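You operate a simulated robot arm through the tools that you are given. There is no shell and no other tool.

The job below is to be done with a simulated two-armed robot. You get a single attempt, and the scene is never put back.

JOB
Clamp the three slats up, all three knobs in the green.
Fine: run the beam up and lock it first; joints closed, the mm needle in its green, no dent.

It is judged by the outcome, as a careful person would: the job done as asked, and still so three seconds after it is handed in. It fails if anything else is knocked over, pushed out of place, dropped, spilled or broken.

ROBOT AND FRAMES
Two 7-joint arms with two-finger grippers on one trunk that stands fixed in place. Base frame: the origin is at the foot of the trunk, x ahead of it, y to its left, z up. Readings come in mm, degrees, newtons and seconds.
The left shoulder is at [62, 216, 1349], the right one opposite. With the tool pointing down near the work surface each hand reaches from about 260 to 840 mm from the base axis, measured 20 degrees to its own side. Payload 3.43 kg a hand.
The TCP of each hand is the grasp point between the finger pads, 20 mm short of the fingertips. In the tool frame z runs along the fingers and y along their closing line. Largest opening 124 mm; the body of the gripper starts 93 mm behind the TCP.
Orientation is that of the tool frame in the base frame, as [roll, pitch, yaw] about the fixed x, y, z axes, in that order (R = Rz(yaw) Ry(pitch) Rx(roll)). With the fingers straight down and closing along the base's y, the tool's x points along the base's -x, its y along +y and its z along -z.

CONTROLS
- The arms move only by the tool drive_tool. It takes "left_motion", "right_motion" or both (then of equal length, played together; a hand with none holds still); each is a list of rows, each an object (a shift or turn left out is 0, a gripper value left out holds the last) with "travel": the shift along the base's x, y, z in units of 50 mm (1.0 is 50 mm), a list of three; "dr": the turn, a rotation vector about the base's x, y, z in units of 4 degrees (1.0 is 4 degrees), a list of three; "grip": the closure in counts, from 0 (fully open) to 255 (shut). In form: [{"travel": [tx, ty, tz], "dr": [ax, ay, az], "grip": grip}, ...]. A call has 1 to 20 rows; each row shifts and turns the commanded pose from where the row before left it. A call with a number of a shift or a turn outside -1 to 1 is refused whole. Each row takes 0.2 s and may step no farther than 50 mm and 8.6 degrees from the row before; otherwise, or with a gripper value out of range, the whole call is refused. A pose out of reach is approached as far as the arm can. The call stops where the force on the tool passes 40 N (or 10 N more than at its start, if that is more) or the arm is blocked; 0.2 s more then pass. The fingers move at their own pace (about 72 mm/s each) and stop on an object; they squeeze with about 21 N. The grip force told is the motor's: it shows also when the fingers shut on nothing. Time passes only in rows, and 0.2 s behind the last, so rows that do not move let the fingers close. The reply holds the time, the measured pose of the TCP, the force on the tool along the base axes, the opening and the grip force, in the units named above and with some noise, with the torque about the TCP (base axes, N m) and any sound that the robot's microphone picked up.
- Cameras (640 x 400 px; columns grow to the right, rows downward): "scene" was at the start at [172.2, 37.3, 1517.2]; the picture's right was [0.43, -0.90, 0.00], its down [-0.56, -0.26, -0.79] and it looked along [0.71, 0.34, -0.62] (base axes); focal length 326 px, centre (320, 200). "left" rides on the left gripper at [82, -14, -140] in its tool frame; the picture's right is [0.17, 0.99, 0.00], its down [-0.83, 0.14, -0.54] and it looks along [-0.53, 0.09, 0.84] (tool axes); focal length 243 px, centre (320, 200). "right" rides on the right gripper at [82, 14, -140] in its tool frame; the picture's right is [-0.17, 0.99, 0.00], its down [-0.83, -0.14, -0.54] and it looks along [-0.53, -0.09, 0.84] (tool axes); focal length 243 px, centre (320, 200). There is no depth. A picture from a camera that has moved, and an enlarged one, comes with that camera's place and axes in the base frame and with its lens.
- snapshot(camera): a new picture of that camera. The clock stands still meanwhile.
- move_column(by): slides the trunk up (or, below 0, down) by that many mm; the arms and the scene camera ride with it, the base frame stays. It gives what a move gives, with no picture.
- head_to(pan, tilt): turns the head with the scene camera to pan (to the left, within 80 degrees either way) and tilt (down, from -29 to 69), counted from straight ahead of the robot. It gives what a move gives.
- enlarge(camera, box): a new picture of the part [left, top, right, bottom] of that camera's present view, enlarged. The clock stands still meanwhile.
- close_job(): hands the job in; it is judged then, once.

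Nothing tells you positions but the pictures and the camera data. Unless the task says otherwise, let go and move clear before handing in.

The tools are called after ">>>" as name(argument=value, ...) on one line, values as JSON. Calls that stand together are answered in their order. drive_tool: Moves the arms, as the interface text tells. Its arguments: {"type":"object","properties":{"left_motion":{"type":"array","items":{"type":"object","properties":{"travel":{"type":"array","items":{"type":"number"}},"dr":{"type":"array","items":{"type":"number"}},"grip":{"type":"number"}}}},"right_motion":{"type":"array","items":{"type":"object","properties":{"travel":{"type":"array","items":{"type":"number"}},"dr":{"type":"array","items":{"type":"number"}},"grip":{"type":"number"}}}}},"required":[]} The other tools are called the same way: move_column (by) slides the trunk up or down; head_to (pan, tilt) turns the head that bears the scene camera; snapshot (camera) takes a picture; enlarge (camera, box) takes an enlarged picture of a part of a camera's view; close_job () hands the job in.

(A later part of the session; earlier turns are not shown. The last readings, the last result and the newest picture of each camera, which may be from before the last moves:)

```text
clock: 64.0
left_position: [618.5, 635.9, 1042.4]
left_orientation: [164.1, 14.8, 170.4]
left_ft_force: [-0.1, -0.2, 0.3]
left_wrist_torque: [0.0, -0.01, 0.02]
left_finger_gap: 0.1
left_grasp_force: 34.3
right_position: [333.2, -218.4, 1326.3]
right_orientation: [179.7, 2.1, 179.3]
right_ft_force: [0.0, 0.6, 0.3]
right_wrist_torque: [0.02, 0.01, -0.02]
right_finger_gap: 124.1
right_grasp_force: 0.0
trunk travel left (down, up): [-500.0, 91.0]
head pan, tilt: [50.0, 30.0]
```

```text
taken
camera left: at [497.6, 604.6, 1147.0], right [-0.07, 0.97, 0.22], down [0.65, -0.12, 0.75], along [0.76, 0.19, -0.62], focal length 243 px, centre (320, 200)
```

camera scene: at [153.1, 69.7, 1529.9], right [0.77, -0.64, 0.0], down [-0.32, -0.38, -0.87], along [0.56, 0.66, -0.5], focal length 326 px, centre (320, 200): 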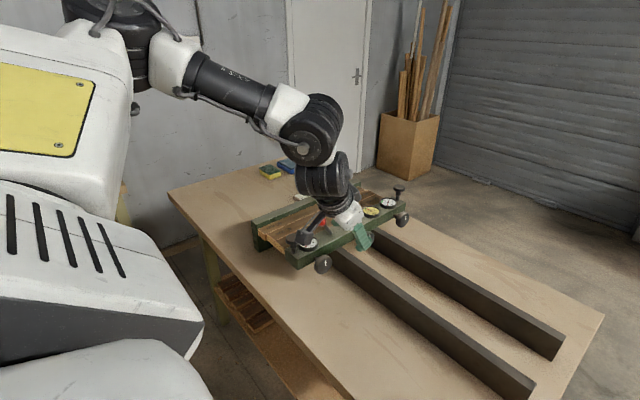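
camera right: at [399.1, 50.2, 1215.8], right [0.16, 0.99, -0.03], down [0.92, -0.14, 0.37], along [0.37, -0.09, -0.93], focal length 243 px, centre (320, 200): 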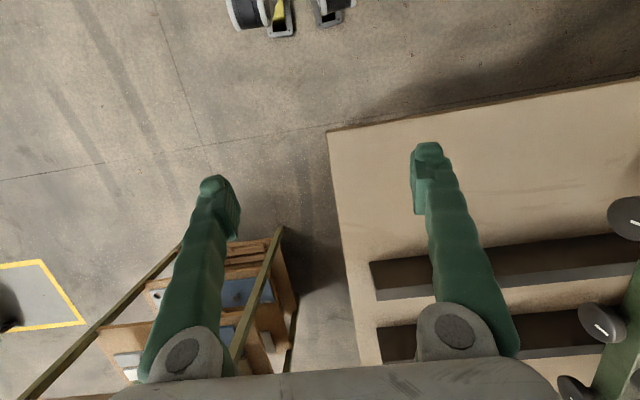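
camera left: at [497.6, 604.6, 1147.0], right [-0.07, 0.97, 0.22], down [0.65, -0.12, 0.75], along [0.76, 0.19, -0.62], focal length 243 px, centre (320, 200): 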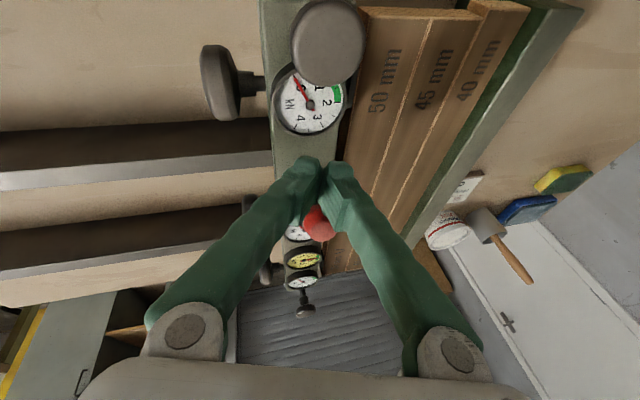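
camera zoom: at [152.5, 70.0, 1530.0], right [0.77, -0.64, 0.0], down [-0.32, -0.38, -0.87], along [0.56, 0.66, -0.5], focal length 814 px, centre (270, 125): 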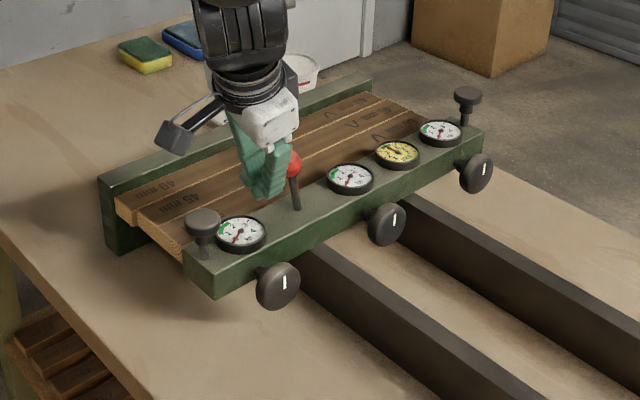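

>>> drive_tool(left_motion=[{"travel": [0.1, 0, 0.02]}, {"travel": [0.1, 0, 0.02]}, {"travel": [0.1, 0, 0]}, {"travel": [0.1, 0, 0]}, {"travel": [0.1, 0, -0.02]}, {"travel": [0.1, 0, -0.03]}])

>>> enlarge(camera="scene", box=[220, 150, 460, 310])

```text
clock: 65.4
left_position: [647.6, 636.1, 1041.9]
left_orientation: [164.1, 14.8, 170.3]
left_ft_force: [-0.7, -0.1, 0.1]
left_wrist_torque: [0.0, 0.04, 0.02]
left_finger_gap: 0.1
left_grasp_force: 34.9
right_position: [331.1, -219.5, 1327.6]
right_orientation: [179.7, 2.1, 179.5]
right_ft_force: [-1.3, 1.0, 0.3]
right_wrist_torque: [0.0, -0.02, 0.02]
right_finger_gap: 124.0
right_grasp_force: 0.0
trunk travel left (down, up): [-500.0, 91.0]
head pan, tilt: [50.0, 30.0]
```

```text
2.50 times, centred on (340, 230) of scene
camera zoom: at [152.4, 69.8, 1530.0], right [0.77, -0.64, 0.0], down [-0.32, -0.38, -0.87], along [0.56, 0.66, -0.5], focal length 814 px, centre (270, 125)
```

zoom: 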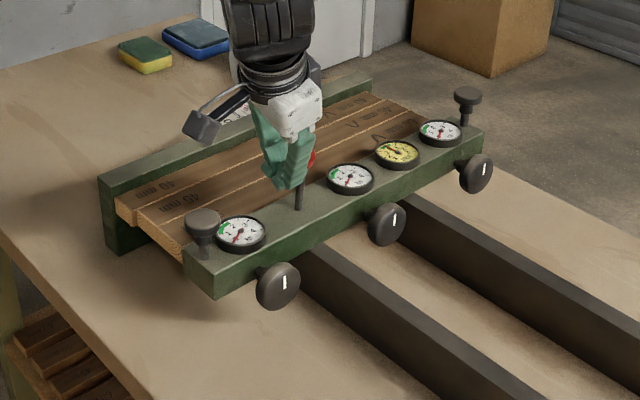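

>>> drive_tool(left_motion=[{"travel": [0.12, 0, -0.02]}, {"travel": [0.12, 0, -0.03]}, {"travel": [0.12, 0, -0.04]}, {"travel": [0.12, 0, -0.05]}, {"travel": [0.12, 0, -0.05]}])

>>> enlarge(camera="scene", box=[220, 150, 460, 310])

>>> snapshot(camera="left")

```text
clock: 66.6
left_position: [676.6, 634.9, 1032.9]
left_orientation: [164.1, 15.0, 170.4]
left_ft_force: [-0.3, 1.0, -0.2]
left_wrist_torque: [-0.01, 0.0, 0.03]
left_finger_gap: 0.0
left_grasp_force: 34.5
right_position: [333.1, -218.3, 1325.4]
right_orientation: [179.6, 2.1, 179.4]
right_ft_force: [0.2, -0.6, 0.1]
right_wrist_torque: [-0.04, 0.01, -0.01]
right_finger_gap: 124.1
right_grasp_force: 0.1
trunk travel left (down, up): [-500.0, 91.0]
head pan, tilt: [50.0, 30.0]
```

```text
2.50 times, centred on (340, 230) of scene
camera zoom: at [152.7, 69.8, 1530.0], right [0.77, -0.64, 0.0], down [-0.32, -0.38, -0.87], along [0.56, 0.66, -0.5], focal length 814 px, centre (270, 125)
```

zoom: 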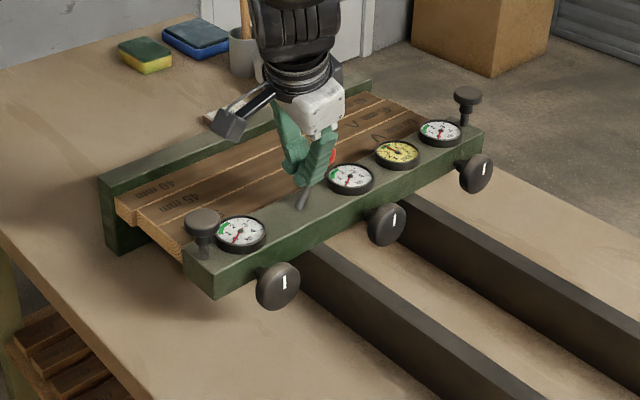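

```text
taken
camera left: at [558.0, 604.2, 1137.7], right [-0.07, 0.97, 0.22], down [0.65, -0.12, 0.75], along [0.76, 0.19, -0.62], focal length 243 px, centre (320, 200)
```

left: 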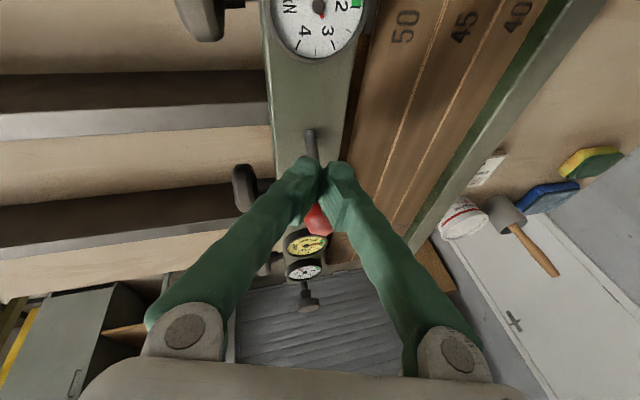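

>>> drive_tool(left_motion=[{"travel": [0.1, 0, -0.03]}, {"travel": [0.1, 0, -0.03]}, {"travel": [0.1, 0, -0.03]}, {"travel": [0.1, 0, -0.02]}])

>>> enlarge(camera="scene", box=[220, 150, 460, 310])

>>> snapshot(camera="left")

```text
clock: 67.3
left_position: [681.5, 638.8, 1025.4]
left_orientation: [164.2, 13.9, 170.9]
left_ft_force: [-28.2, -8.5, 34.0]
left_wrist_torque: [0.36, -0.5, -0.44]
left_finger_gap: 6.1
left_grasp_force: 34.3
right_position: [331.8, -218.8, 1327.8]
right_orientation: [179.7, 2.1, 179.4]
right_ft_force: [0.4, -0.6, -0.2]
right_wrist_torque: [-0.01, 0.06, 0.03]
right_finger_gap: 124.0
right_grasp_force: 0.0
trunk travel left (down, up): [-500.0, 91.0]
head pan, tilt: [50.0, 30.0]
stopped in row 3 (left hand): the force on the tool passed its limit at 44 N (the readings are from after the stop); the commanded pose is now the measured one
```

```text
2.50 times, centred on (340, 230) of scene
camera zoom: at [151.4, 70.0, 1529.9], right [0.77, -0.64, 0.0], down [-0.32, -0.38, -0.87], along [0.56, 0.66, -0.5], focal length 814 px, centre (270, 125)
```

zoom: 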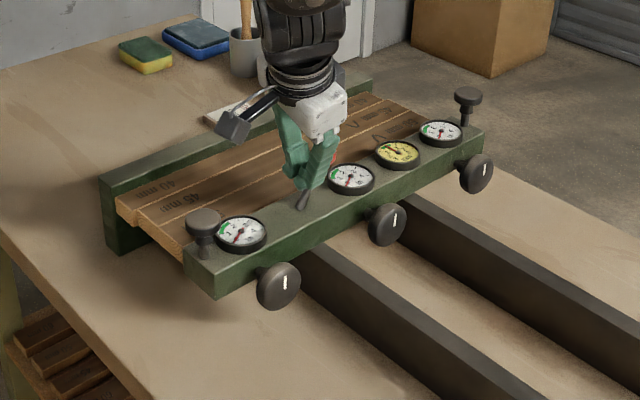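

```text
taken
camera left: at [563.7, 606.9, 1131.5], right [-0.07, 0.97, 0.22], down [0.66, -0.12, 0.74], along [0.75, 0.2, -0.64], focal length 243 px, centre (320, 200)
```

left: 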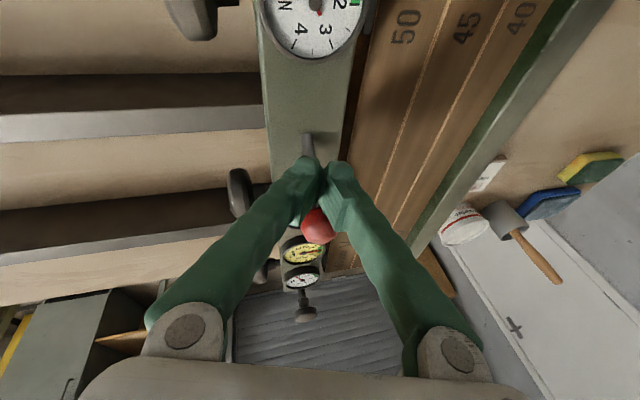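

The lever hit its end stop at about +32°, the mirror of where it started, so it should be locked. I'll back off and look.

>>> drive_tool(left_motion=[{"travel": [-0.3, 0, 0.3]}, {"travel": [-0.4, 0, 0.5]}, {"travel": [-0.5, 0, 0.6]}, {"travel": [-0.5, -0.2, 0.6]}, {"travel": [-0.5, -0.5, 0.3]}, {"travel": [-0.3, -0.8, 0]}, {"travel": [0, -0.9, 0]}, {"travel": [0, 0, 0]}])

>>> snapshot(camera="left")

>>> enlarge(camera="scene", box=[220, 150, 460, 310])

```text
clock: 69.1
left_position: [559.8, 518.3, 1142.7]
left_orientation: [164.2, 14.3, 170.8]
left_ft_force: [-0.1, 0.5, 0.1]
left_wrist_torque: [0.01, 0.01, 0.01]
left_finger_gap: 0.0
left_grasp_force: 34.1
right_position: [332.1, -218.6, 1327.3]
right_orientation: [179.6, 2.0, 179.3]
right_ft_force: [0.1, 0.1, -0.2]
right_wrist_torque: [0.0, 0.0, 0.0]
right_finger_gap: 123.9
right_grasp_force: 0.0
trunk travel left (down, up): [-500.0, 91.0]
head pan, tilt: [50.0, 30.0]
```

```text
taken
camera left: at [441.2, 486.2, 1247.9], right [-0.07, 0.97, 0.22], down [0.66, -0.12, 0.74], along [0.75, 0.2, -0.63], focal length 243 px, centre (320, 200)
```

left: 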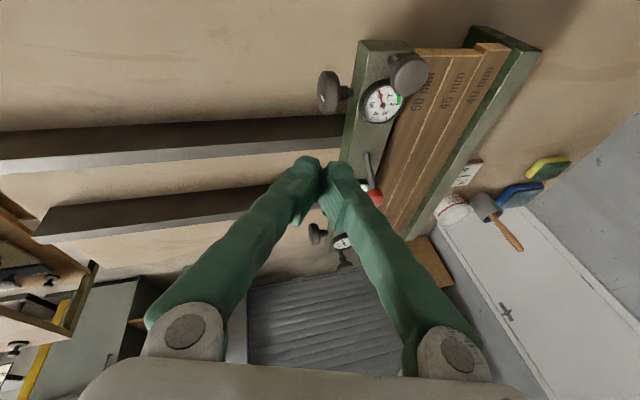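

```text
2.50 times, centred on (340, 230) of scene
camera zoom: at [152.0, 71.0, 1530.0], right [0.77, -0.64, 0.0], down [-0.32, -0.38, -0.87], along [0.56, 0.66, -0.5], focal length 814 px, centre (270, 125)
```

zoom: 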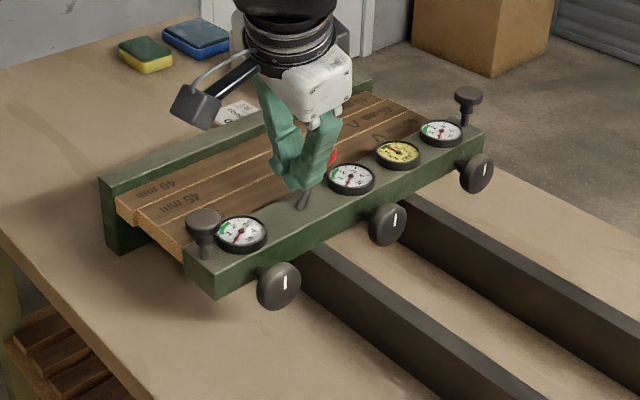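

>>> drive_tool(left_motion=[{"travel": [-0.6, -0.4, 0.1], "grip": 100}, {"travel": [-0.6, -0.6, 0.1]}, {"travel": [-0.6, -0.6, 0]}, {"travel": [0, -0.6, 0]}, {"travel": [0, -0.2, 0]}])

>>> snapshot(camera="left")

>>> enlarge(camera="scene", box=[240, 170, 340, 240])

>>> enlarge(camera="scene", box=[320, 160, 420, 230])

```text
clock: 70.3
left_position: [470.3, 397.4, 1152.6]
left_orientation: [164.2, 14.3, 170.8]
left_ft_force: [0.2, 0.3, 0.3]
left_wrist_torque: [0.01, 0.01, 0.02]
left_finger_gap: 75.3
left_grasp_force: 0.0
right_position: [332.1, -219.0, 1326.6]
right_orientation: [179.6, 1.9, 179.4]
right_ft_force: [-0.1, -0.4, 0.1]
right_wrist_torque: [-0.02, 0.02, 0.0]
right_finger_gap: 124.2
right_grasp_force: 0.2
trunk travel left (down, up): [-500.0, 91.0]
head pan, tilt: [50.0, 30.0]
```

```text
taken
camera left: at [351.9, 365.7, 1257.6], right [-0.07, 0.97, 0.22], down [0.66, -0.12, 0.74], along [0.75, 0.2, -0.63], focal length 243 px, centre (320, 200)
```

left: 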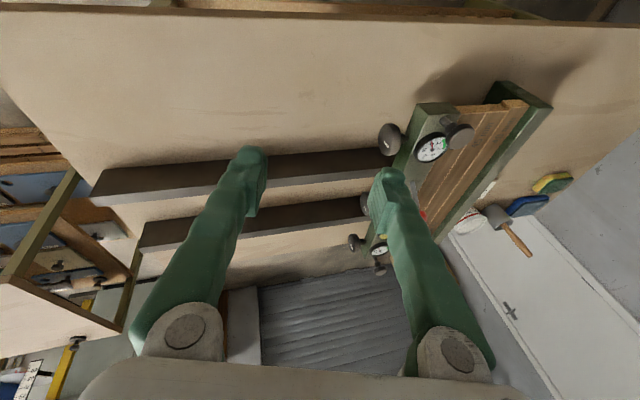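

```text
5.71 times, centred on (290, 205) of scene
camera zoom: at [152.4, 70.1, 1530.0], right [0.77, -0.64, 0.0], down [-0.32, -0.38, -0.87], along [0.56, 0.66, -0.5], focal length 1861 px, centre (491, 171)
```

zoom: 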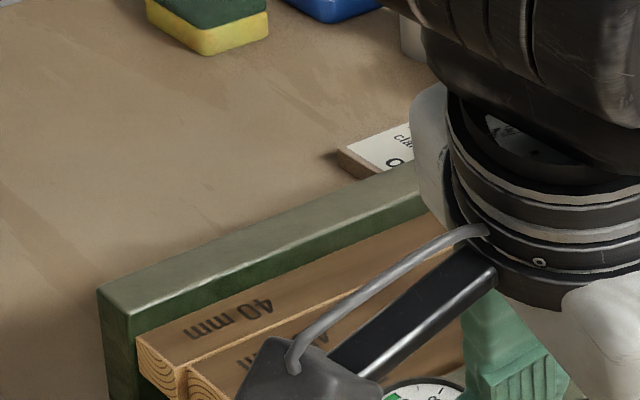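

```text
5.71 times, centred on (370, 195) of scene
camera zoom: at [152.4, 70.1, 1530.0], right [0.77, -0.64, 0.0], down [-0.32, -0.38, -0.87], along [0.56, 0.66, -0.5], focal length 1861 px, centre (34, 229)
```

zoom: 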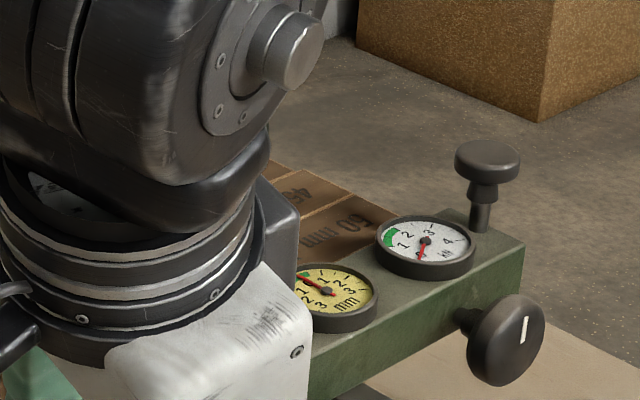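

The joints look closed and all kN gauges read 0. Next I'll grip the knobs with the fingers closing in the x–z plane (knob axis along y), so I'll roll the left hand 90° with its camera on the −y side.

>>> drive_tool(left_motion=[{"dr": [-1, 1, 0]}, {"dr": [-1, 1, 0]}, {"dr": [-1, 1, 0]}, {"dr": [-1, 0.5, 0]}, {"dr": [0, 0, 1]}, {"dr": [0, 0, 1]}, {"dr": [0, 0, 1]}, {"dr": [0, 0, 1]}, {"dr": [0, 0, 1]}, {"dr": [0, 0, 1]}, {"dr": [0, 0, 1]}, {"dr": [0, 0, 1]}, {"dr": [0, 0, 1]}, {"dr": [0, 0, 1]}, {"dr": [0, 0, 1]}, {"dr": [0, 0, 1]}])

```text
clock: 73.7
left_position: [480.2, 463.0, 1193.2]
left_orientation: [-177.9, 2.5, -142.9]
left_ft_force: [-0.1, 0.8, -0.8]
left_wrist_torque: [-0.05, -0.03, -0.01]
left_finger_gap: 75.4
left_grasp_force: 0.0
left hand out of reach, approached as far as the arm can: row 12, 13, 14, 15, 16
right_position: [332.5, -219.0, 1326.9]
right_orientation: [179.7, 2.0, 179.4]
right_ft_force: [0.0, -0.6, 0.7]
right_wrist_torque: [0.01, 0.0, 0.06]
right_finger_gap: 124.1
right_grasp_force: 0.0
trunk travel left (down, up): [-500.0, 91.0]
head pan, tilt: [50.0, 30.0]
```

Positive roll hits a joint limit here, so I'll roll the other way (camera toward the +y side), where there should be more range.

>>> drive_tool(left_motion=[{"dr": [0, 0, -1]}, {"dr": [0, 0, -1]}, {"dr": [0, 0, -1]}, {"dr": [0, 0, -1]}, {"dr": [0, 0, -1]}, {"dr": [0, 0, -1]}, {"dr": [0, 0, -1]}, {"dr": [0, 0, -1]}, {"dr": [0, 0, -1]}, {"dr": [0, 0, -1]}, {"dr": [0, 0, -1]}, {"dr": [0, 0, -1]}, {"dr": [0, 0, -1]}, {"dr": [0, 0, -1]}, {"dr": [0, 0, -1]}, {"dr": [0, 0, -1]}, {"dr": [0, 0, -1]}, {"dr": [0, 0, -1]}])

>>> drive_tool(left_motion=[{"dr": [0, 0, -1]}, {"dr": [0, 0, -1]}, {"dr": [0, 0, -1]}, {"dr": [0, 0, -1]}, {"dr": [0, 0, -1]}, {"dr": [0, 0, -1]}, {"dr": [0, 0, -1]}, {"dr": [0, 0, -1]}, {"dr": [0, 0, -1]}, {"dr": [0, 0, -1]}, {"dr": [0, 0, -1]}, {"dr": [0, 0, -1]}, {"dr": [0, 0, -1]}, {"dr": [0, 0, -0.8]}])

>>> snapshot(camera="left")

>>> snapshot(camera="scene")

```text
clock: 77.5
left_position: [480.2, 462.7, 1193.6]
left_orientation: [-177.9, 2.4, 145.1]
left_ft_force: [0.3, 0.1, -0.2]
left_wrist_torque: [0.01, 0.04, -0.01]
left_finger_gap: 75.4
left_grasp_force: 0.2
right_position: [332.7, -219.1, 1326.3]
right_orientation: [179.5, 2.0, 179.4]
right_ft_force: [-0.2, -0.2, 0.2]
right_wrist_torque: [0.01, 0.01, -0.02]
right_finger_gap: 123.7
right_grasp_force: 0.0
trunk travel left (down, up): [-500.0, 91.0]
head pan, tilt: [50.0, 30.0]
```

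```text
clock: 80.5
left_position: [481.1, 462.1, 1192.7]
left_orientation: [-177.9, 2.5, 90.0]
left_ft_force: [0.4, -0.3, -0.5]
left_wrist_torque: [0.01, 0.0, -0.01]
left_finger_gap: 75.3
left_grasp_force: 0.0
right_position: [333.1, -219.8, 1327.4]
right_orientation: [179.6, 2.0, 179.3]
right_ft_force: [-0.1, -0.3, 0.9]
right_wrist_torque: [0.01, -0.02, -0.01]
right_finger_gap: 123.7
right_grasp_force: 0.0
trunk travel left (down, up): [-500.0, 91.0]
head pan, tilt: [50.0, 30.0]
```

```text
taken
camera left: at [471.6, 552.1, 1329.4], right [0.99, 0.16, -0.04], down [0.16, -0.81, 0.57], along [0.06, -0.57, -0.82], focal length 243 px, centre (320, 200)
```

left: 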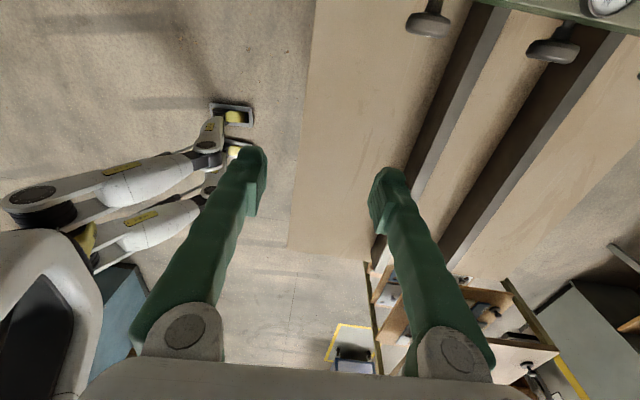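

```text
taken
camera scene: at [152.4, 69.7, 1530.0], right [0.77, -0.64, 0.0], down [-0.32, -0.38, -0.87], along [0.56, 0.66, -0.5], focal length 326 px, centre (320, 200)
```

scene: 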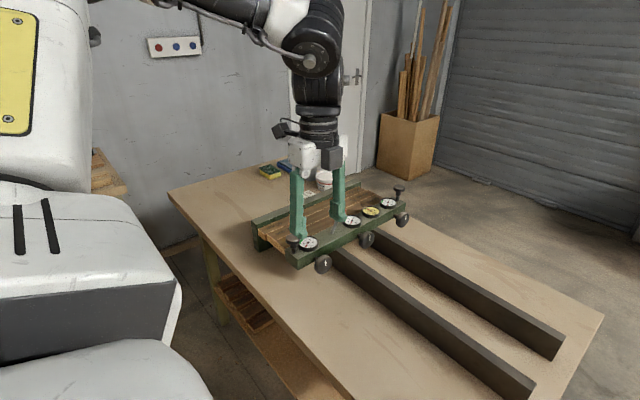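

Yaw 90 works well. Next I'll add a small lean toward +y, then pitch the fingers forward about y to set up for knob 1 (about (588, 572, 946)), staying high at first.

>>> drive_tool(left_motion=[{"dr": [1, 0, 0], "grip": 75}, {"dr": [1, 0, 0]}, {"dr": [1, 0, 0]}, {"travel": [0, 0.1, -0.1], "dr": [0, -1, 0]}, {"travel": [0, 0.1, -0.1], "dr": [0, -1, 0]}, {"travel": [0, 0.1, -0.1], "dr": [0, -1, 0]}, {"travel": [0, 0.1, -0.1], "dr": [0, -1, 0]}, {"travel": [0, 0.1, -0.1], "dr": [0, -1, 0]}, {"travel": [0, 0.1, -0.1], "dr": [0, -1, 0]}, {"travel": [0, 0.1, -0.1], "dr": [0, -1, 0]}, {"travel": [0, 0.1, -0.1], "dr": [0, -1, 0]}, {"travel": [0, 0.1, -0.1], "dr": [0, -1, 0]}, {"travel": [0, 0.1, -0.1], "dr": [0, -1, 0]}, {"travel": [0, 0.1, -0.1], "dr": [0, -1, 0]}, {"travel": [0, 0.1, -0.1], "dr": [0, -1, 0]}])

>>> snapshot(camera="left")

>>> snapshot(camera="scene")

```text
clock: 83.7
left_position: [479.9, 523.4, 1134.2]
left_orientation: [133.6, -6.3, 97.1]
left_ft_force: [-0.2, 0.6, 0.2]
left_wrist_torque: [-0.01, -0.03, -0.05]
left_finger_gap: 87.5
left_grasp_force: 0.1
right_position: [332.8, -217.6, 1327.0]
right_orientation: [179.6, 2.0, 179.4]
right_ft_force: [0.3, 1.1, -0.2]
right_wrist_torque: [-0.04, 0.02, 0.05]
right_finger_gap: 123.7
right_grasp_force: 0.0
trunk travel left (down, up): [-500.0, 91.0]
head pan, tilt: [50.0, 30.0]
```

```text
taken
camera left: at [360.4, 582.2, 1228.4], right [0.66, 0.17, 0.73], down [-0.18, -0.91, 0.38], along [0.72, -0.38, -0.57], focal length 243 px, centre (320, 200)
```

left: 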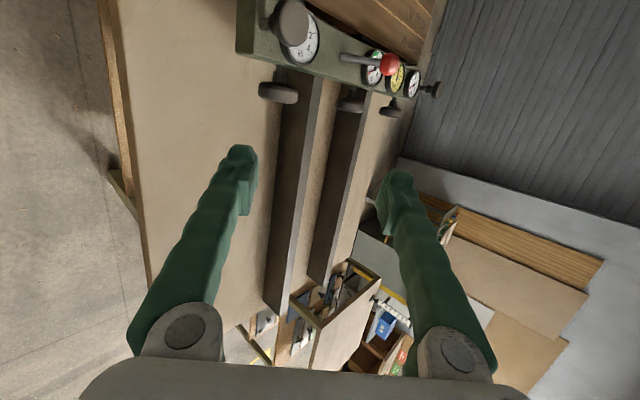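

```text
taken
camera scene: at [151.6, 70.0, 1530.1], right [0.77, -0.64, 0.0], down [-0.32, -0.38, -0.87], along [0.56, 0.66, -0.5], focal length 326 px, centre (320, 200)
```

scene: 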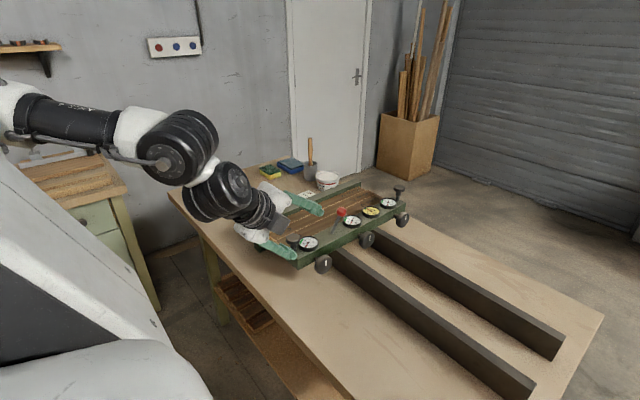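

>>> drive_tool(left_motion=[{"travel": [0.2, 0.2, -0.6]}, {"travel": [0.2, 0.2, -0.6]}, {"travel": [0.2, 0.2, -0.6]}, {"travel": [0.26, 0.16, -0.7]}, {"travel": [0, 0, 0]}])

>>> snapshot(camera="left")

>>> enlarge(camera="scene", box=[220, 170, 400, 290])

```text
clock: 84.9
left_position: [523.1, 561.7, 1007.3]
left_orientation: [133.8, -6.4, 97.2]
left_ft_force: [0.3, -0.3, -0.6]
left_wrist_torque: [-0.02, 0.02, 0.02]
left_finger_gap: 87.4
left_grasp_force: 0.1
right_position: [330.9, -220.7, 1325.7]
right_orientation: [179.6, 2.0, 179.4]
right_ft_force: [-0.8, 0.0, 0.0]
right_wrist_torque: [0.05, -0.01, -0.01]
right_finger_gap: 124.0
right_grasp_force: 0.1
trunk travel left (down, up): [-500.0, 91.0]
head pan, tilt: [50.0, 30.0]
```

```text
taken
camera left: at [404.1, 619.7, 1101.8], right [0.67, 0.17, 0.73], down [-0.18, -0.91, 0.38], along [0.72, -0.38, -0.57], focal length 243 px, centre (320, 200)
```

left: 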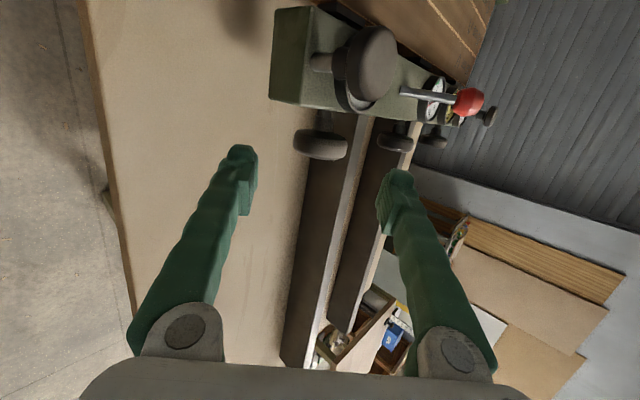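

```text
3.33 times, centred on (310, 230) of scene
camera zoom: at [151.7, 69.1, 1530.2], right [0.77, -0.64, 0.0], down [-0.32, -0.38, -0.87], along [0.56, 0.66, -0.5], focal length 1085 px, centre (353, 100)
```

zoom: 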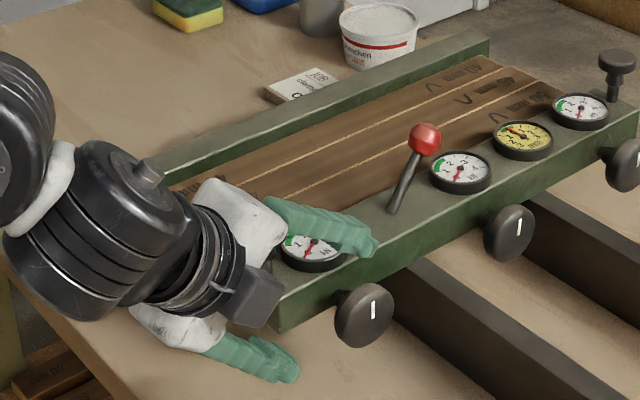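

The knob sits right between the open fingers. I'll advance along the finger direction to bring it to the grasp point.

>>> drive_tool(left_motion=[{"travel": [0.26, 0.06, -0.246]}, {"travel": [0.26, 0.06, -0.246]}, {"travel": [0.26, 0.06, -0.246]}, {"travel": [0.26, 0.06, -0.246]}, {"travel": [0.26, 0.06, -0.246]}, {"travel": [0, 0, 0]}])

>>> snapshot(camera="left")

>>> enlarge(camera="scene", box=[220, 170, 400, 290])

```text
clock: 86.3
left_position: [588.2, 576.2, 948.2]
left_orientation: [133.7, -6.3, 97.1]
left_ft_force: [0.2, 0.2, -0.5]
left_wrist_torque: [-0.01, -0.01, 0.02]
left_finger_gap: 87.3
left_grasp_force: 0.1
right_position: [333.1, -219.7, 1327.1]
right_orientation: [179.6, 1.9, 179.4]
right_ft_force: [0.2, -0.3, -0.7]
right_wrist_torque: [-0.02, -0.02, -0.01]
right_finger_gap: 123.9
right_grasp_force: 0.1
trunk travel left (down, up): [-500.0, 91.0]
head pan, tilt: [50.0, 30.0]
```

```text
taken
camera left: at [469.2, 634.9, 1041.5], right [0.67, 0.17, 0.73], down [-0.18, -0.91, 0.38], along [0.72, -0.39, -0.57], focal length 243 px, centre (320, 200)
```

left: 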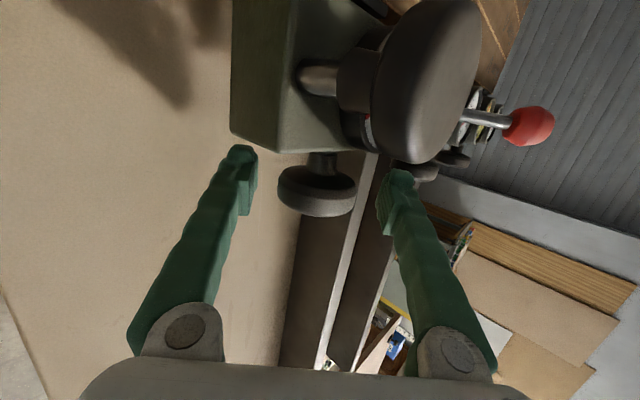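

```text
3.33 times, centred on (310, 230) of scene
camera zoom: at [152.1, 69.7, 1530.1], right [0.77, -0.64, 0.0], down [-0.32, -0.38, -0.87], along [0.56, 0.66, -0.5], focal length 1085 px, centre (353, 100)
```

zoom: 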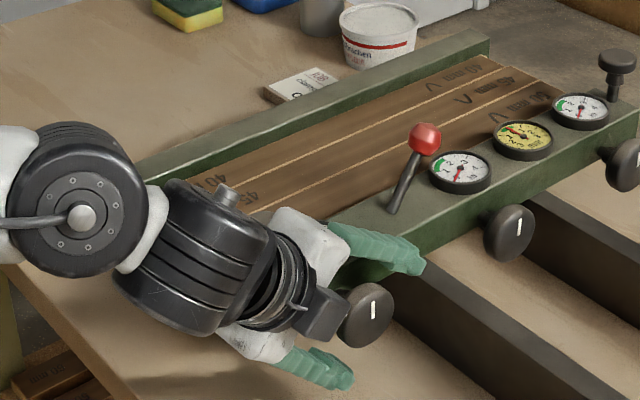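

The alignment looks right. I'll close on knob 1, then turn +y (clockwise seen from the knob side) by about 24° and check the gauge.

>>> drive_tool(left_motion=[{"grip": 200}, {"grip": 255}, {}, {}, {}])

>>> drive_tool(left_motion=[{"dr": [0, 1, 0]}, {"dr": [0, 1, 0]}, {"dr": [0, 1, 0]}, {"dr": [0, 1, 0]}, {"dr": [0, 1, 0]}, {"dr": [0, 1, 0]}])

>>> snapshot(camera="left")

>>> enlarge(camera="scene", box=[220, 170, 400, 290])

```text
clock: 87.5
left_position: [587.1, 576.3, 944.6]
left_orientation: [133.8, -6.3, 97.0]
left_ft_force: [-5.2, -1.8, -8.7]
left_wrist_torque: [0.07, 0.02, 0.26]
left_finger_gap: 49.7
left_grasp_force: 45.0
right_position: [332.6, -218.7, 1326.6]
right_orientation: [179.8, 2.0, 179.4]
right_ft_force: [-0.7, 0.3, 0.7]
right_wrist_torque: [-0.03, -0.02, 0.01]
right_finger_gap: 123.7
right_grasp_force: 0.1
trunk travel left (down, up): [-500.0, 91.0]
head pan, tilt: [50.0, 30.0]
```

```text
clock: 88.9
left_position: [587.9, 576.1, 945.9]
left_orientation: [158.0, -8.5, 94.0]
left_ft_force: [-2.5, -4.3, -15.4]
left_wrist_torque: [-0.52, 0.02, -0.29]
left_finger_gap: 49.7
left_grasp_force: 44.7
right_position: [333.6, -218.3, 1326.0]
right_orientation: [179.7, 1.8, 179.4]
right_ft_force: [0.8, -0.2, 0.5]
right_wrist_torque: [0.04, -0.01, 0.01]
right_finger_gap: 124.0
right_grasp_force: 0.1
trunk travel left (down, up): [-500.0, 91.0]
head pan, tilt: [50.0, 30.0]
```

```text
taken
camera left: at [519.1, 635.1, 1080.4], right [0.9, 0.17, 0.39], down [-0.01, -0.91, 0.42], along [0.43, -0.39, -0.82], focal length 243 px, centre (320, 200)
```

left: 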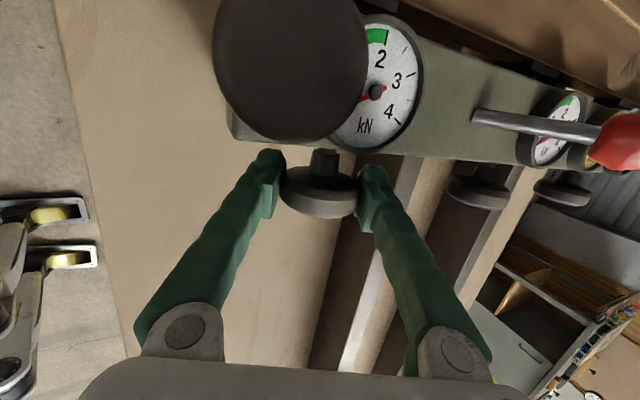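

```text
3.33 times, centred on (310, 230) of scene
camera zoom: at [153.6, 70.4, 1529.8], right [0.77, -0.64, 0.0], down [-0.32, -0.38, -0.87], along [0.56, 0.66, -0.5], focal length 1085 px, centre (353, 100)
```

zoom: 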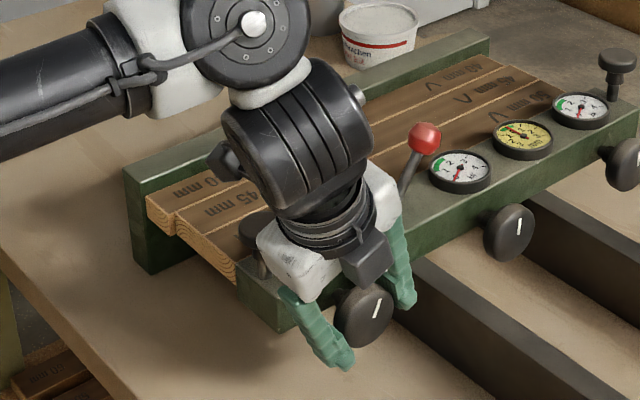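

Knob 1 turned cleanly with the hand (its mark rotated). I'll continue the stroke.

>>> drive_tool(left_motion=[{"dr": [0, 1, 0]}, {"dr": [0, 1, 0]}, {"dr": [0, 1, 0]}, {"dr": [0, 1, 0]}, {"dr": [0, 1, 0]}, {"dr": [0, 1, 0]}])

>>> snapshot(camera="left")

>>> enlarge(camera="scene", box=[250, 190, 350, 260])

>>> enlarge(camera="scene", box=[335, 170, 415, 240])

```text
clock: 90.3
left_position: [590.4, 575.7, 945.9]
left_orientation: [-177.8, -9.3, 90.0]
left_ft_force: [6.7, 5.9, -6.5]
left_wrist_torque: [-0.71, 0.03, 0.18]
left_finger_gap: 49.6
left_grasp_force: 45.3
right_position: [335.0, -218.7, 1326.3]
right_orientation: [179.7, 1.9, 179.4]
right_ft_force: [1.3, -0.4, 0.1]
right_wrist_torque: [0.01, 0.02, 0.0]
right_finger_gap: 123.9
right_grasp_force: 0.1
trunk travel left (down, up): [-500.0, 91.0]
head pan, tilt: [50.0, 30.0]
```

```text
taken
camera left: at [581.2, 635.6, 1097.0], right [0.99, 0.17, -0.01], down [0.16, -0.91, 0.39], along [0.06, -0.39, -0.92], focal length 243 px, centre (320, 200)
```

left: 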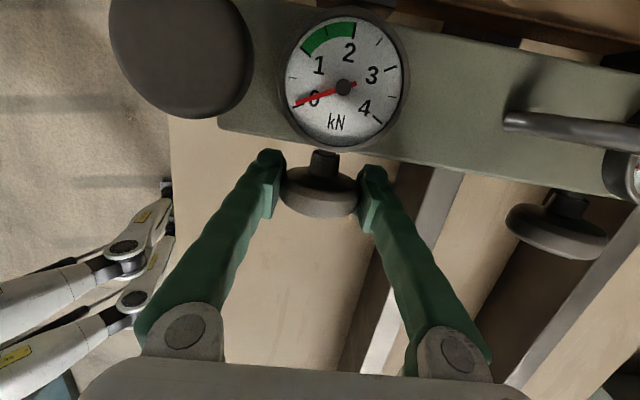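

```text
5.71 times, centred on (300, 225) of scene
camera zoom: at [154.8, 70.8, 1529.7], right [0.77, -0.64, 0.0], down [-0.32, -0.38, -0.87], along [0.56, 0.66, -0.5], focal length 1861 px, centre (434, 57)
```

zoom: 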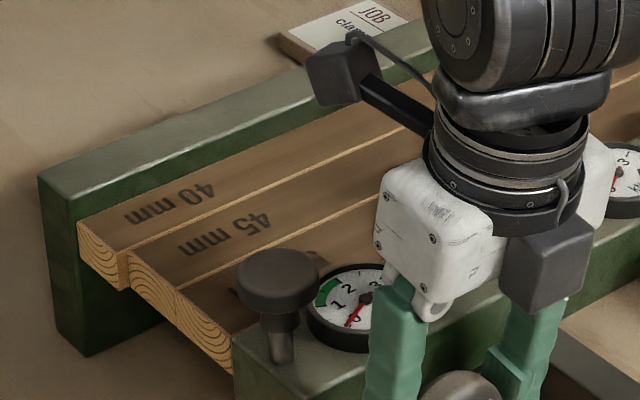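

```text
5.71 times, centred on (375, 205) of scene
camera zoom: at [154.8, 70.8, 1529.7], right [0.77, -0.64, 0.0], down [-0.32, -0.38, -0.87], along [0.56, 0.66, -0.5], focal length 1861 px, centre (6, 171)
```

zoom: 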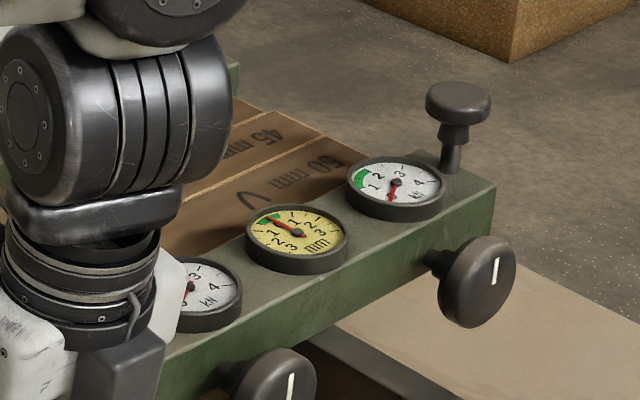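

>>> drive_tool(left_motion=[{"dr": [0, 1, 0]}, {"dr": [0, 1, 0]}, {"dr": [0, 1, 0]}, {"dr": [0, 1, 0]}, {"dr": [0, 1, 0]}, {"dr": [0, 1, 0]}])

>>> snapshot(camera="left")

```text
clock: 91.7
left_position: [589.2, 576.1, 943.2]
left_orientation: [-161.4, -8.9, 87.2]
left_ft_force: [10.2, -0.5, -16.7]
left_wrist_torque: [-0.1, 0.03, -0.73]
left_finger_gap: 48.8
left_grasp_force: 44.7
left hand out of reach, approached as far as the arm can: row 5, 6
right_position: [336.0, -218.5, 1326.2]
right_orientation: [179.6, 1.8, 179.4]
right_ft_force: [0.2, 0.3, 0.8]
right_wrist_torque: [0.02, 0.01, -0.05]
right_finger_gap: 123.9
right_grasp_force: 0.0
trunk travel left (down, up): [-500.0, 91.0]
head pan, tilt: [50.0, 30.0]
```

```text
taken
camera left: at [624.1, 635.2, 1091.1], right [0.94, 0.17, -0.28], down [0.26, -0.91, 0.33], along [-0.2, -0.39, -0.9], focal length 243 px, centre (320, 200)
```

left: 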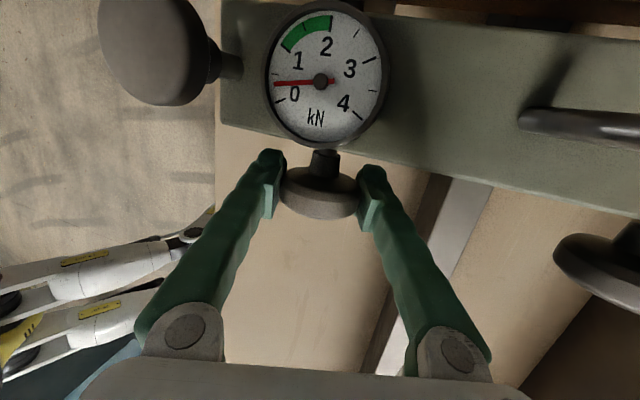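

Gauge 1 has started to rise (about 0.4 kN). Before tightening more I'll check the yellow mm gauge, since the three are probably coupled.

>>> enlarge(camera="scene", box=[335, 170, 415, 240])

>>> enlarge(camera="scene", box=[360, 200, 384, 218])

```text
5.71 times, centred on (375, 205) of scene
camera zoom: at [156.1, 70.9, 1529.3], right [0.77, -0.64, 0.0], down [-0.32, -0.38, -0.86], along [0.56, 0.66, -0.5], focal length 1861 px, centre (6, 171)
```

zoom: 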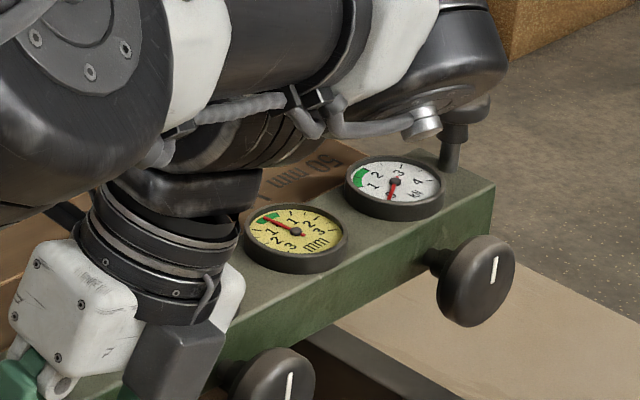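

```text
16.00 times, centred on (372, 209) of scene
camera zoom: at [156.1, 70.9, 1529.3], right [0.77, -0.64, 0.0], down [-0.32, -0.38, -0.86], along [0.56, 0.66, -0.5], focal length 5210 px, centre (-512, 56)
```

zoom: 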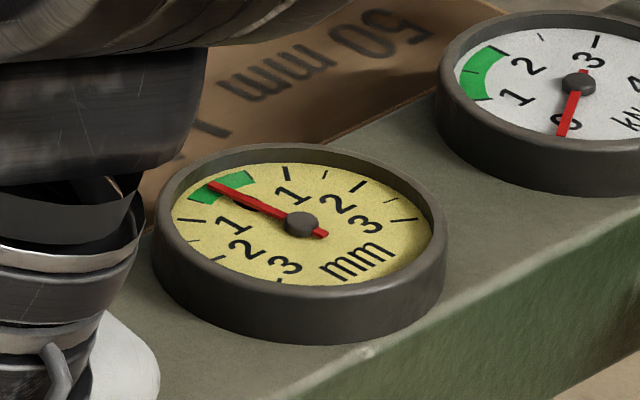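

The mm needle is at 0, well inside its green. I'll release knob 1, back out, add a little more lean so the hand camera clears the lever, and set up for knob 2.

>>> drive_tool(left_motion=[{"grip": 75}, {}, {}, {"travel": [0.25, -0.12, 0.75]}, {"travel": [0.25, -0.12, 0.75]}, {"travel": [0, -0.2, 0.8]}, {"travel": [0, -0.2, 0.8]}, {"dr": [0, -1, 0]}, {"dr": [0, -1, 0]}, {"dr": [0, -1, 0]}, {"dr": [0, -1, 0]}, {"dr": [0, -0.6, 0]}, {"dr": [1, 0, 0]}, {"dr": [1, 0, 0]}, {"dr": [0.6, 0, 0]}])

>>> snapshot(camera="left")

>>> enlarge(camera="scene", box=[220, 170, 420, 300])

```text
clock: 94.9
left_position: [578.5, 534.6, 1069.3]
left_orientation: [179.6, -19.9, 90.4]
left_ft_force: [0.0, -0.2, -0.9]
left_wrist_torque: [0.02, -0.01, 0.02]
left_finger_gap: 87.6
left_grasp_force: 0.0
left hand out of reach, approached as far as the arm can: row 4, 5, 6, 7
right_position: [332.1, -218.4, 1327.7]
right_orientation: [179.6, 2.0, 179.4]
right_ft_force: [0.8, -0.3, 0.4]
right_wrist_torque: [0.0, 0.01, 0.03]
right_finger_gap: 124.0
right_grasp_force: 0.1
trunk travel left (down, up): [-500.0, 91.0]
head pan, tilt: [50.0, 30.0]
```

```text
taken
camera left: at [562.6, 565.9, 1227.7], right [0.98, 0.16, 0.06], down [0.14, -0.96, 0.22], along [0.1, -0.21, -0.97], focal length 243 px, centre (320, 200)
```

left: 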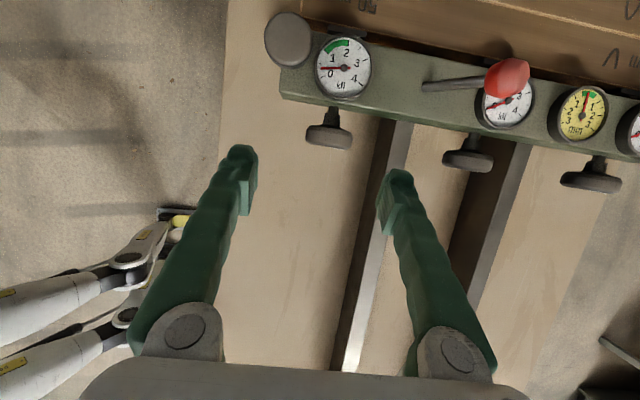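

```text
3.08 times, centred on (320, 235) of scene
camera zoom: at [152.2, 69.6, 1530.0], right [0.77, -0.64, 0.0], down [-0.32, -0.38, -0.87], along [0.56, 0.66, -0.5], focal length 1002 px, centre (320, 92)
```

zoom: 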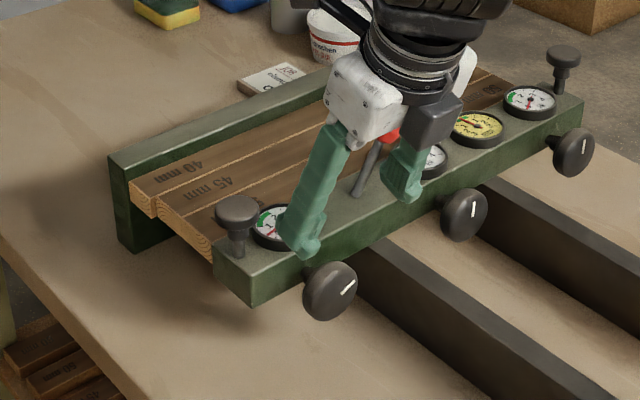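

>>> drive_tool(left_motion=[{"travel": [0.1, -0.2, 0.1], "dr": [0, -1, 0]}, {"travel": [0.1, -0.2, 0.1], "dr": [0, -1, 0]}, {"travel": [0.1, 0, 0], "dr": [0, -1, 0]}, {"travel": [0.1, 0, 0], "dr": [0, -1, 0]}, {"travel": [0.1, 0, 0], "dr": [0, -1, 0]}, {"travel": [0.2, 0, 0], "dr": [0, -1, 0]}, {"travel": [0.2, 0, 0], "dr": [0, -1, 0]}, {"travel": [0.2, 0, 0], "dr": [0, -1, 0]}, {"travel": [0.2, 0, 0], "dr": [0, -1, 0]}, {"travel": [0.2, 0, 0], "dr": [0, -1, 0]}, {"travel": [0.2, 0, 0], "dr": [0, -1, 0]}, {"travel": [0.2, 0, 0], "dr": [0, -1, 0]}, {"travel": [0, 0, 0]}])

>>> snapshot(camera="left")

>>> enlarge(camera="scene", box=[220, 170, 420, 300])

```text
clock: 97.7
left_position: [674.0, 515.8, 1079.6]
left_orientation: [130.0, -12.8, 105.2]
left_ft_force: [0.9, -0.2, 0.5]
left_wrist_torque: [-0.01, -0.01, 0.02]
left_finger_gap: 87.8
left_grasp_force: 0.0
right_position: [332.5, -219.0, 1325.5]
right_orientation: [179.6, 2.0, 179.4]
right_ft_force: [-0.4, 0.1, -0.2]
right_wrist_torque: [0.01, 0.0, 0.04]
right_finger_gap: 124.1
right_grasp_force: 0.0
trunk travel left (down, up): [-500.0, 91.0]
head pan, tilt: [50.0, 30.0]
```

```text
taken
camera left: at [544.4, 545.9, 1174.0], right [0.61, 0.16, 0.77], down [-0.07, -0.96, 0.26], along [0.79, -0.21, -0.58], focal length 243 px, centre (320, 200)
```

left: 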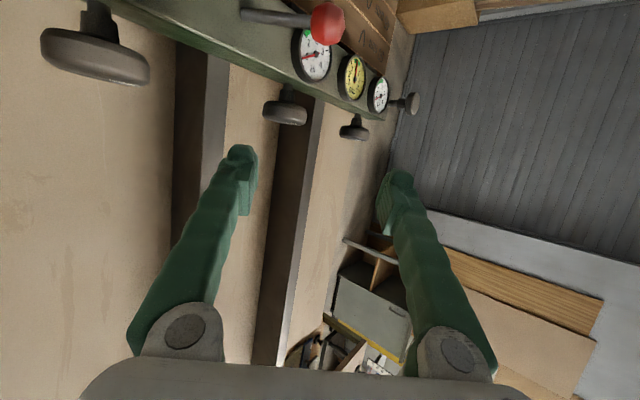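

```text
3.08 times, centred on (320, 235) of scene
camera zoom: at [152.4, 69.6, 1530.0], right [0.77, -0.64, 0.0], down [-0.32, -0.38, -0.87], along [0.56, 0.66, -0.5], focal length 1002 px, centre (320, 92)
```

zoom: 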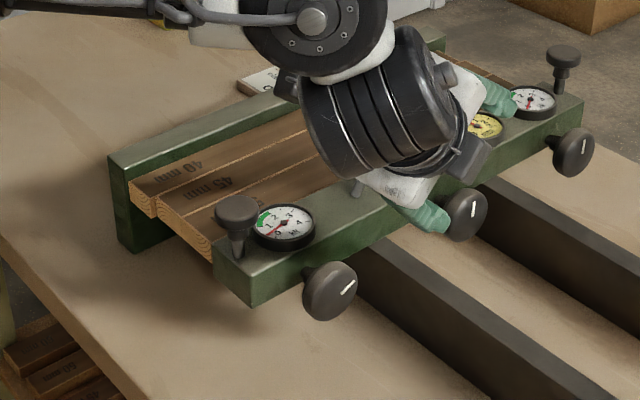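

The pose is feasible for knob 2. I'll narrow the opening a little and approach from above, then finish along the finger direction, keeping the lower finger clear of the rail.

>>> drive_tool(left_motion=[{"travel": [0.5, 0.46, -0.2], "grip": 105}, {"travel": [0.52, 0.46, -0.2]}, {"travel": [0, 0, -0.87]}, {"travel": [0, 0, -0.87]}, {}])

>>> snapshot(camera="left")

>>> enlarge(camera="scene", box=[270, 170, 430, 280])

```text
clock: 98.9
left_position: [722.3, 561.0, 972.7]
left_orientation: [129.9, -12.9, 105.2]
left_ft_force: [0.7, -0.5, 0.2]
left_wrist_torque: [0.04, 0.02, 0.01]
left_finger_gap: 73.0
left_grasp_force: 0.0
right_position: [332.1, -219.4, 1326.8]
right_orientation: [179.5, 2.0, 179.4]
right_ft_force: [0.9, 0.3, -0.1]
right_wrist_torque: [0.01, 0.0, 0.04]
right_finger_gap: 124.0
right_grasp_force: 0.1
trunk travel left (down, up): [-500.0, 91.0]
head pan, tilt: [50.0, 30.0]
```

```text
taken
camera left: at [593.9, 591.0, 1066.6], right [0.61, 0.16, 0.77], down [-0.07, -0.96, 0.26], along [0.79, -0.21, -0.58], focal length 243 px, centre (320, 200)
```

left: 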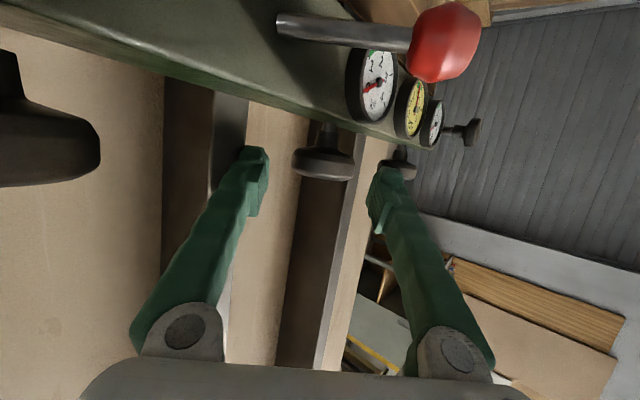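

```text
3.64 times, centred on (350, 225) of scene
camera zoom: at [152.2, 69.3, 1530.1], right [0.77, -0.64, 0.0], down [-0.32, -0.38, -0.87], along [0.56, 0.66, -0.5], focal length 1184 px, centre (211, 109)
```

zoom: 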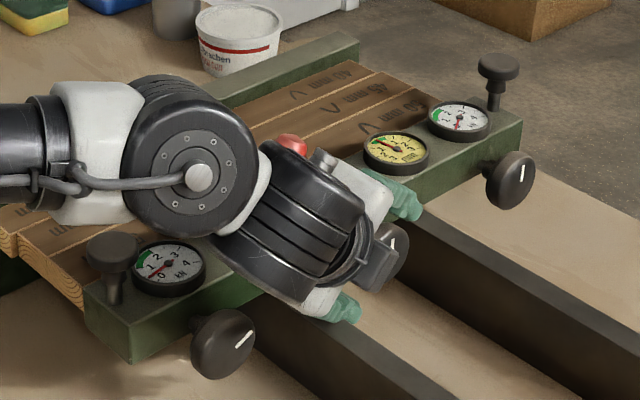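

>>> drive_tool(left_motion=[{"travel": [0.233, 0.107, -0.187]}, {"travel": [0.233, 0.107, -0.187]}, {"travel": [0.233, 0.107, -0.187]}, {}])

>>> snapshot(camera="left")

```text
clock: 99.9
left_position: [759.8, 577.6, 944.5]
left_orientation: [130.0, -12.8, 105.4]
left_ft_force: [1.0, 0.0, -0.5]
left_wrist_torque: [0.04, -0.01, -0.02]
left_finger_gap: 72.8
left_grasp_force: 0.0
right_position: [332.1, -219.0, 1327.4]
right_orientation: [179.5, 2.0, 179.4]
right_ft_force: [0.3, 0.1, 0.1]
right_wrist_torque: [0.02, -0.01, -0.01]
right_finger_gap: 124.0
right_grasp_force: 0.0
trunk travel left (down, up): [-500.0, 91.0]
head pan, tilt: [50.0, 30.0]
```

```text
taken
camera left: at [629.9, 607.7, 1038.5], right [0.61, 0.16, 0.77], down [-0.07, -0.96, 0.26], along [0.79, -0.21, -0.58], focal length 243 px, centre (320, 200)
```

left: 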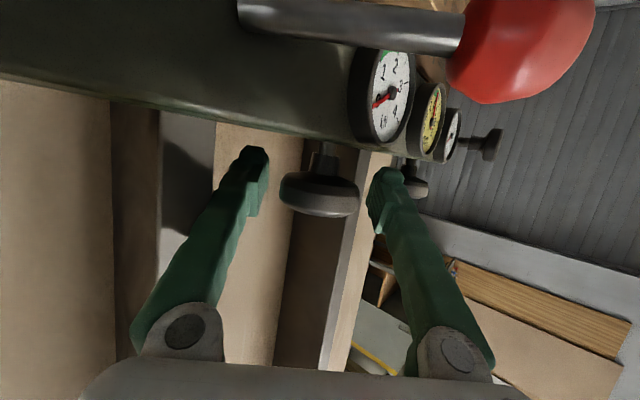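

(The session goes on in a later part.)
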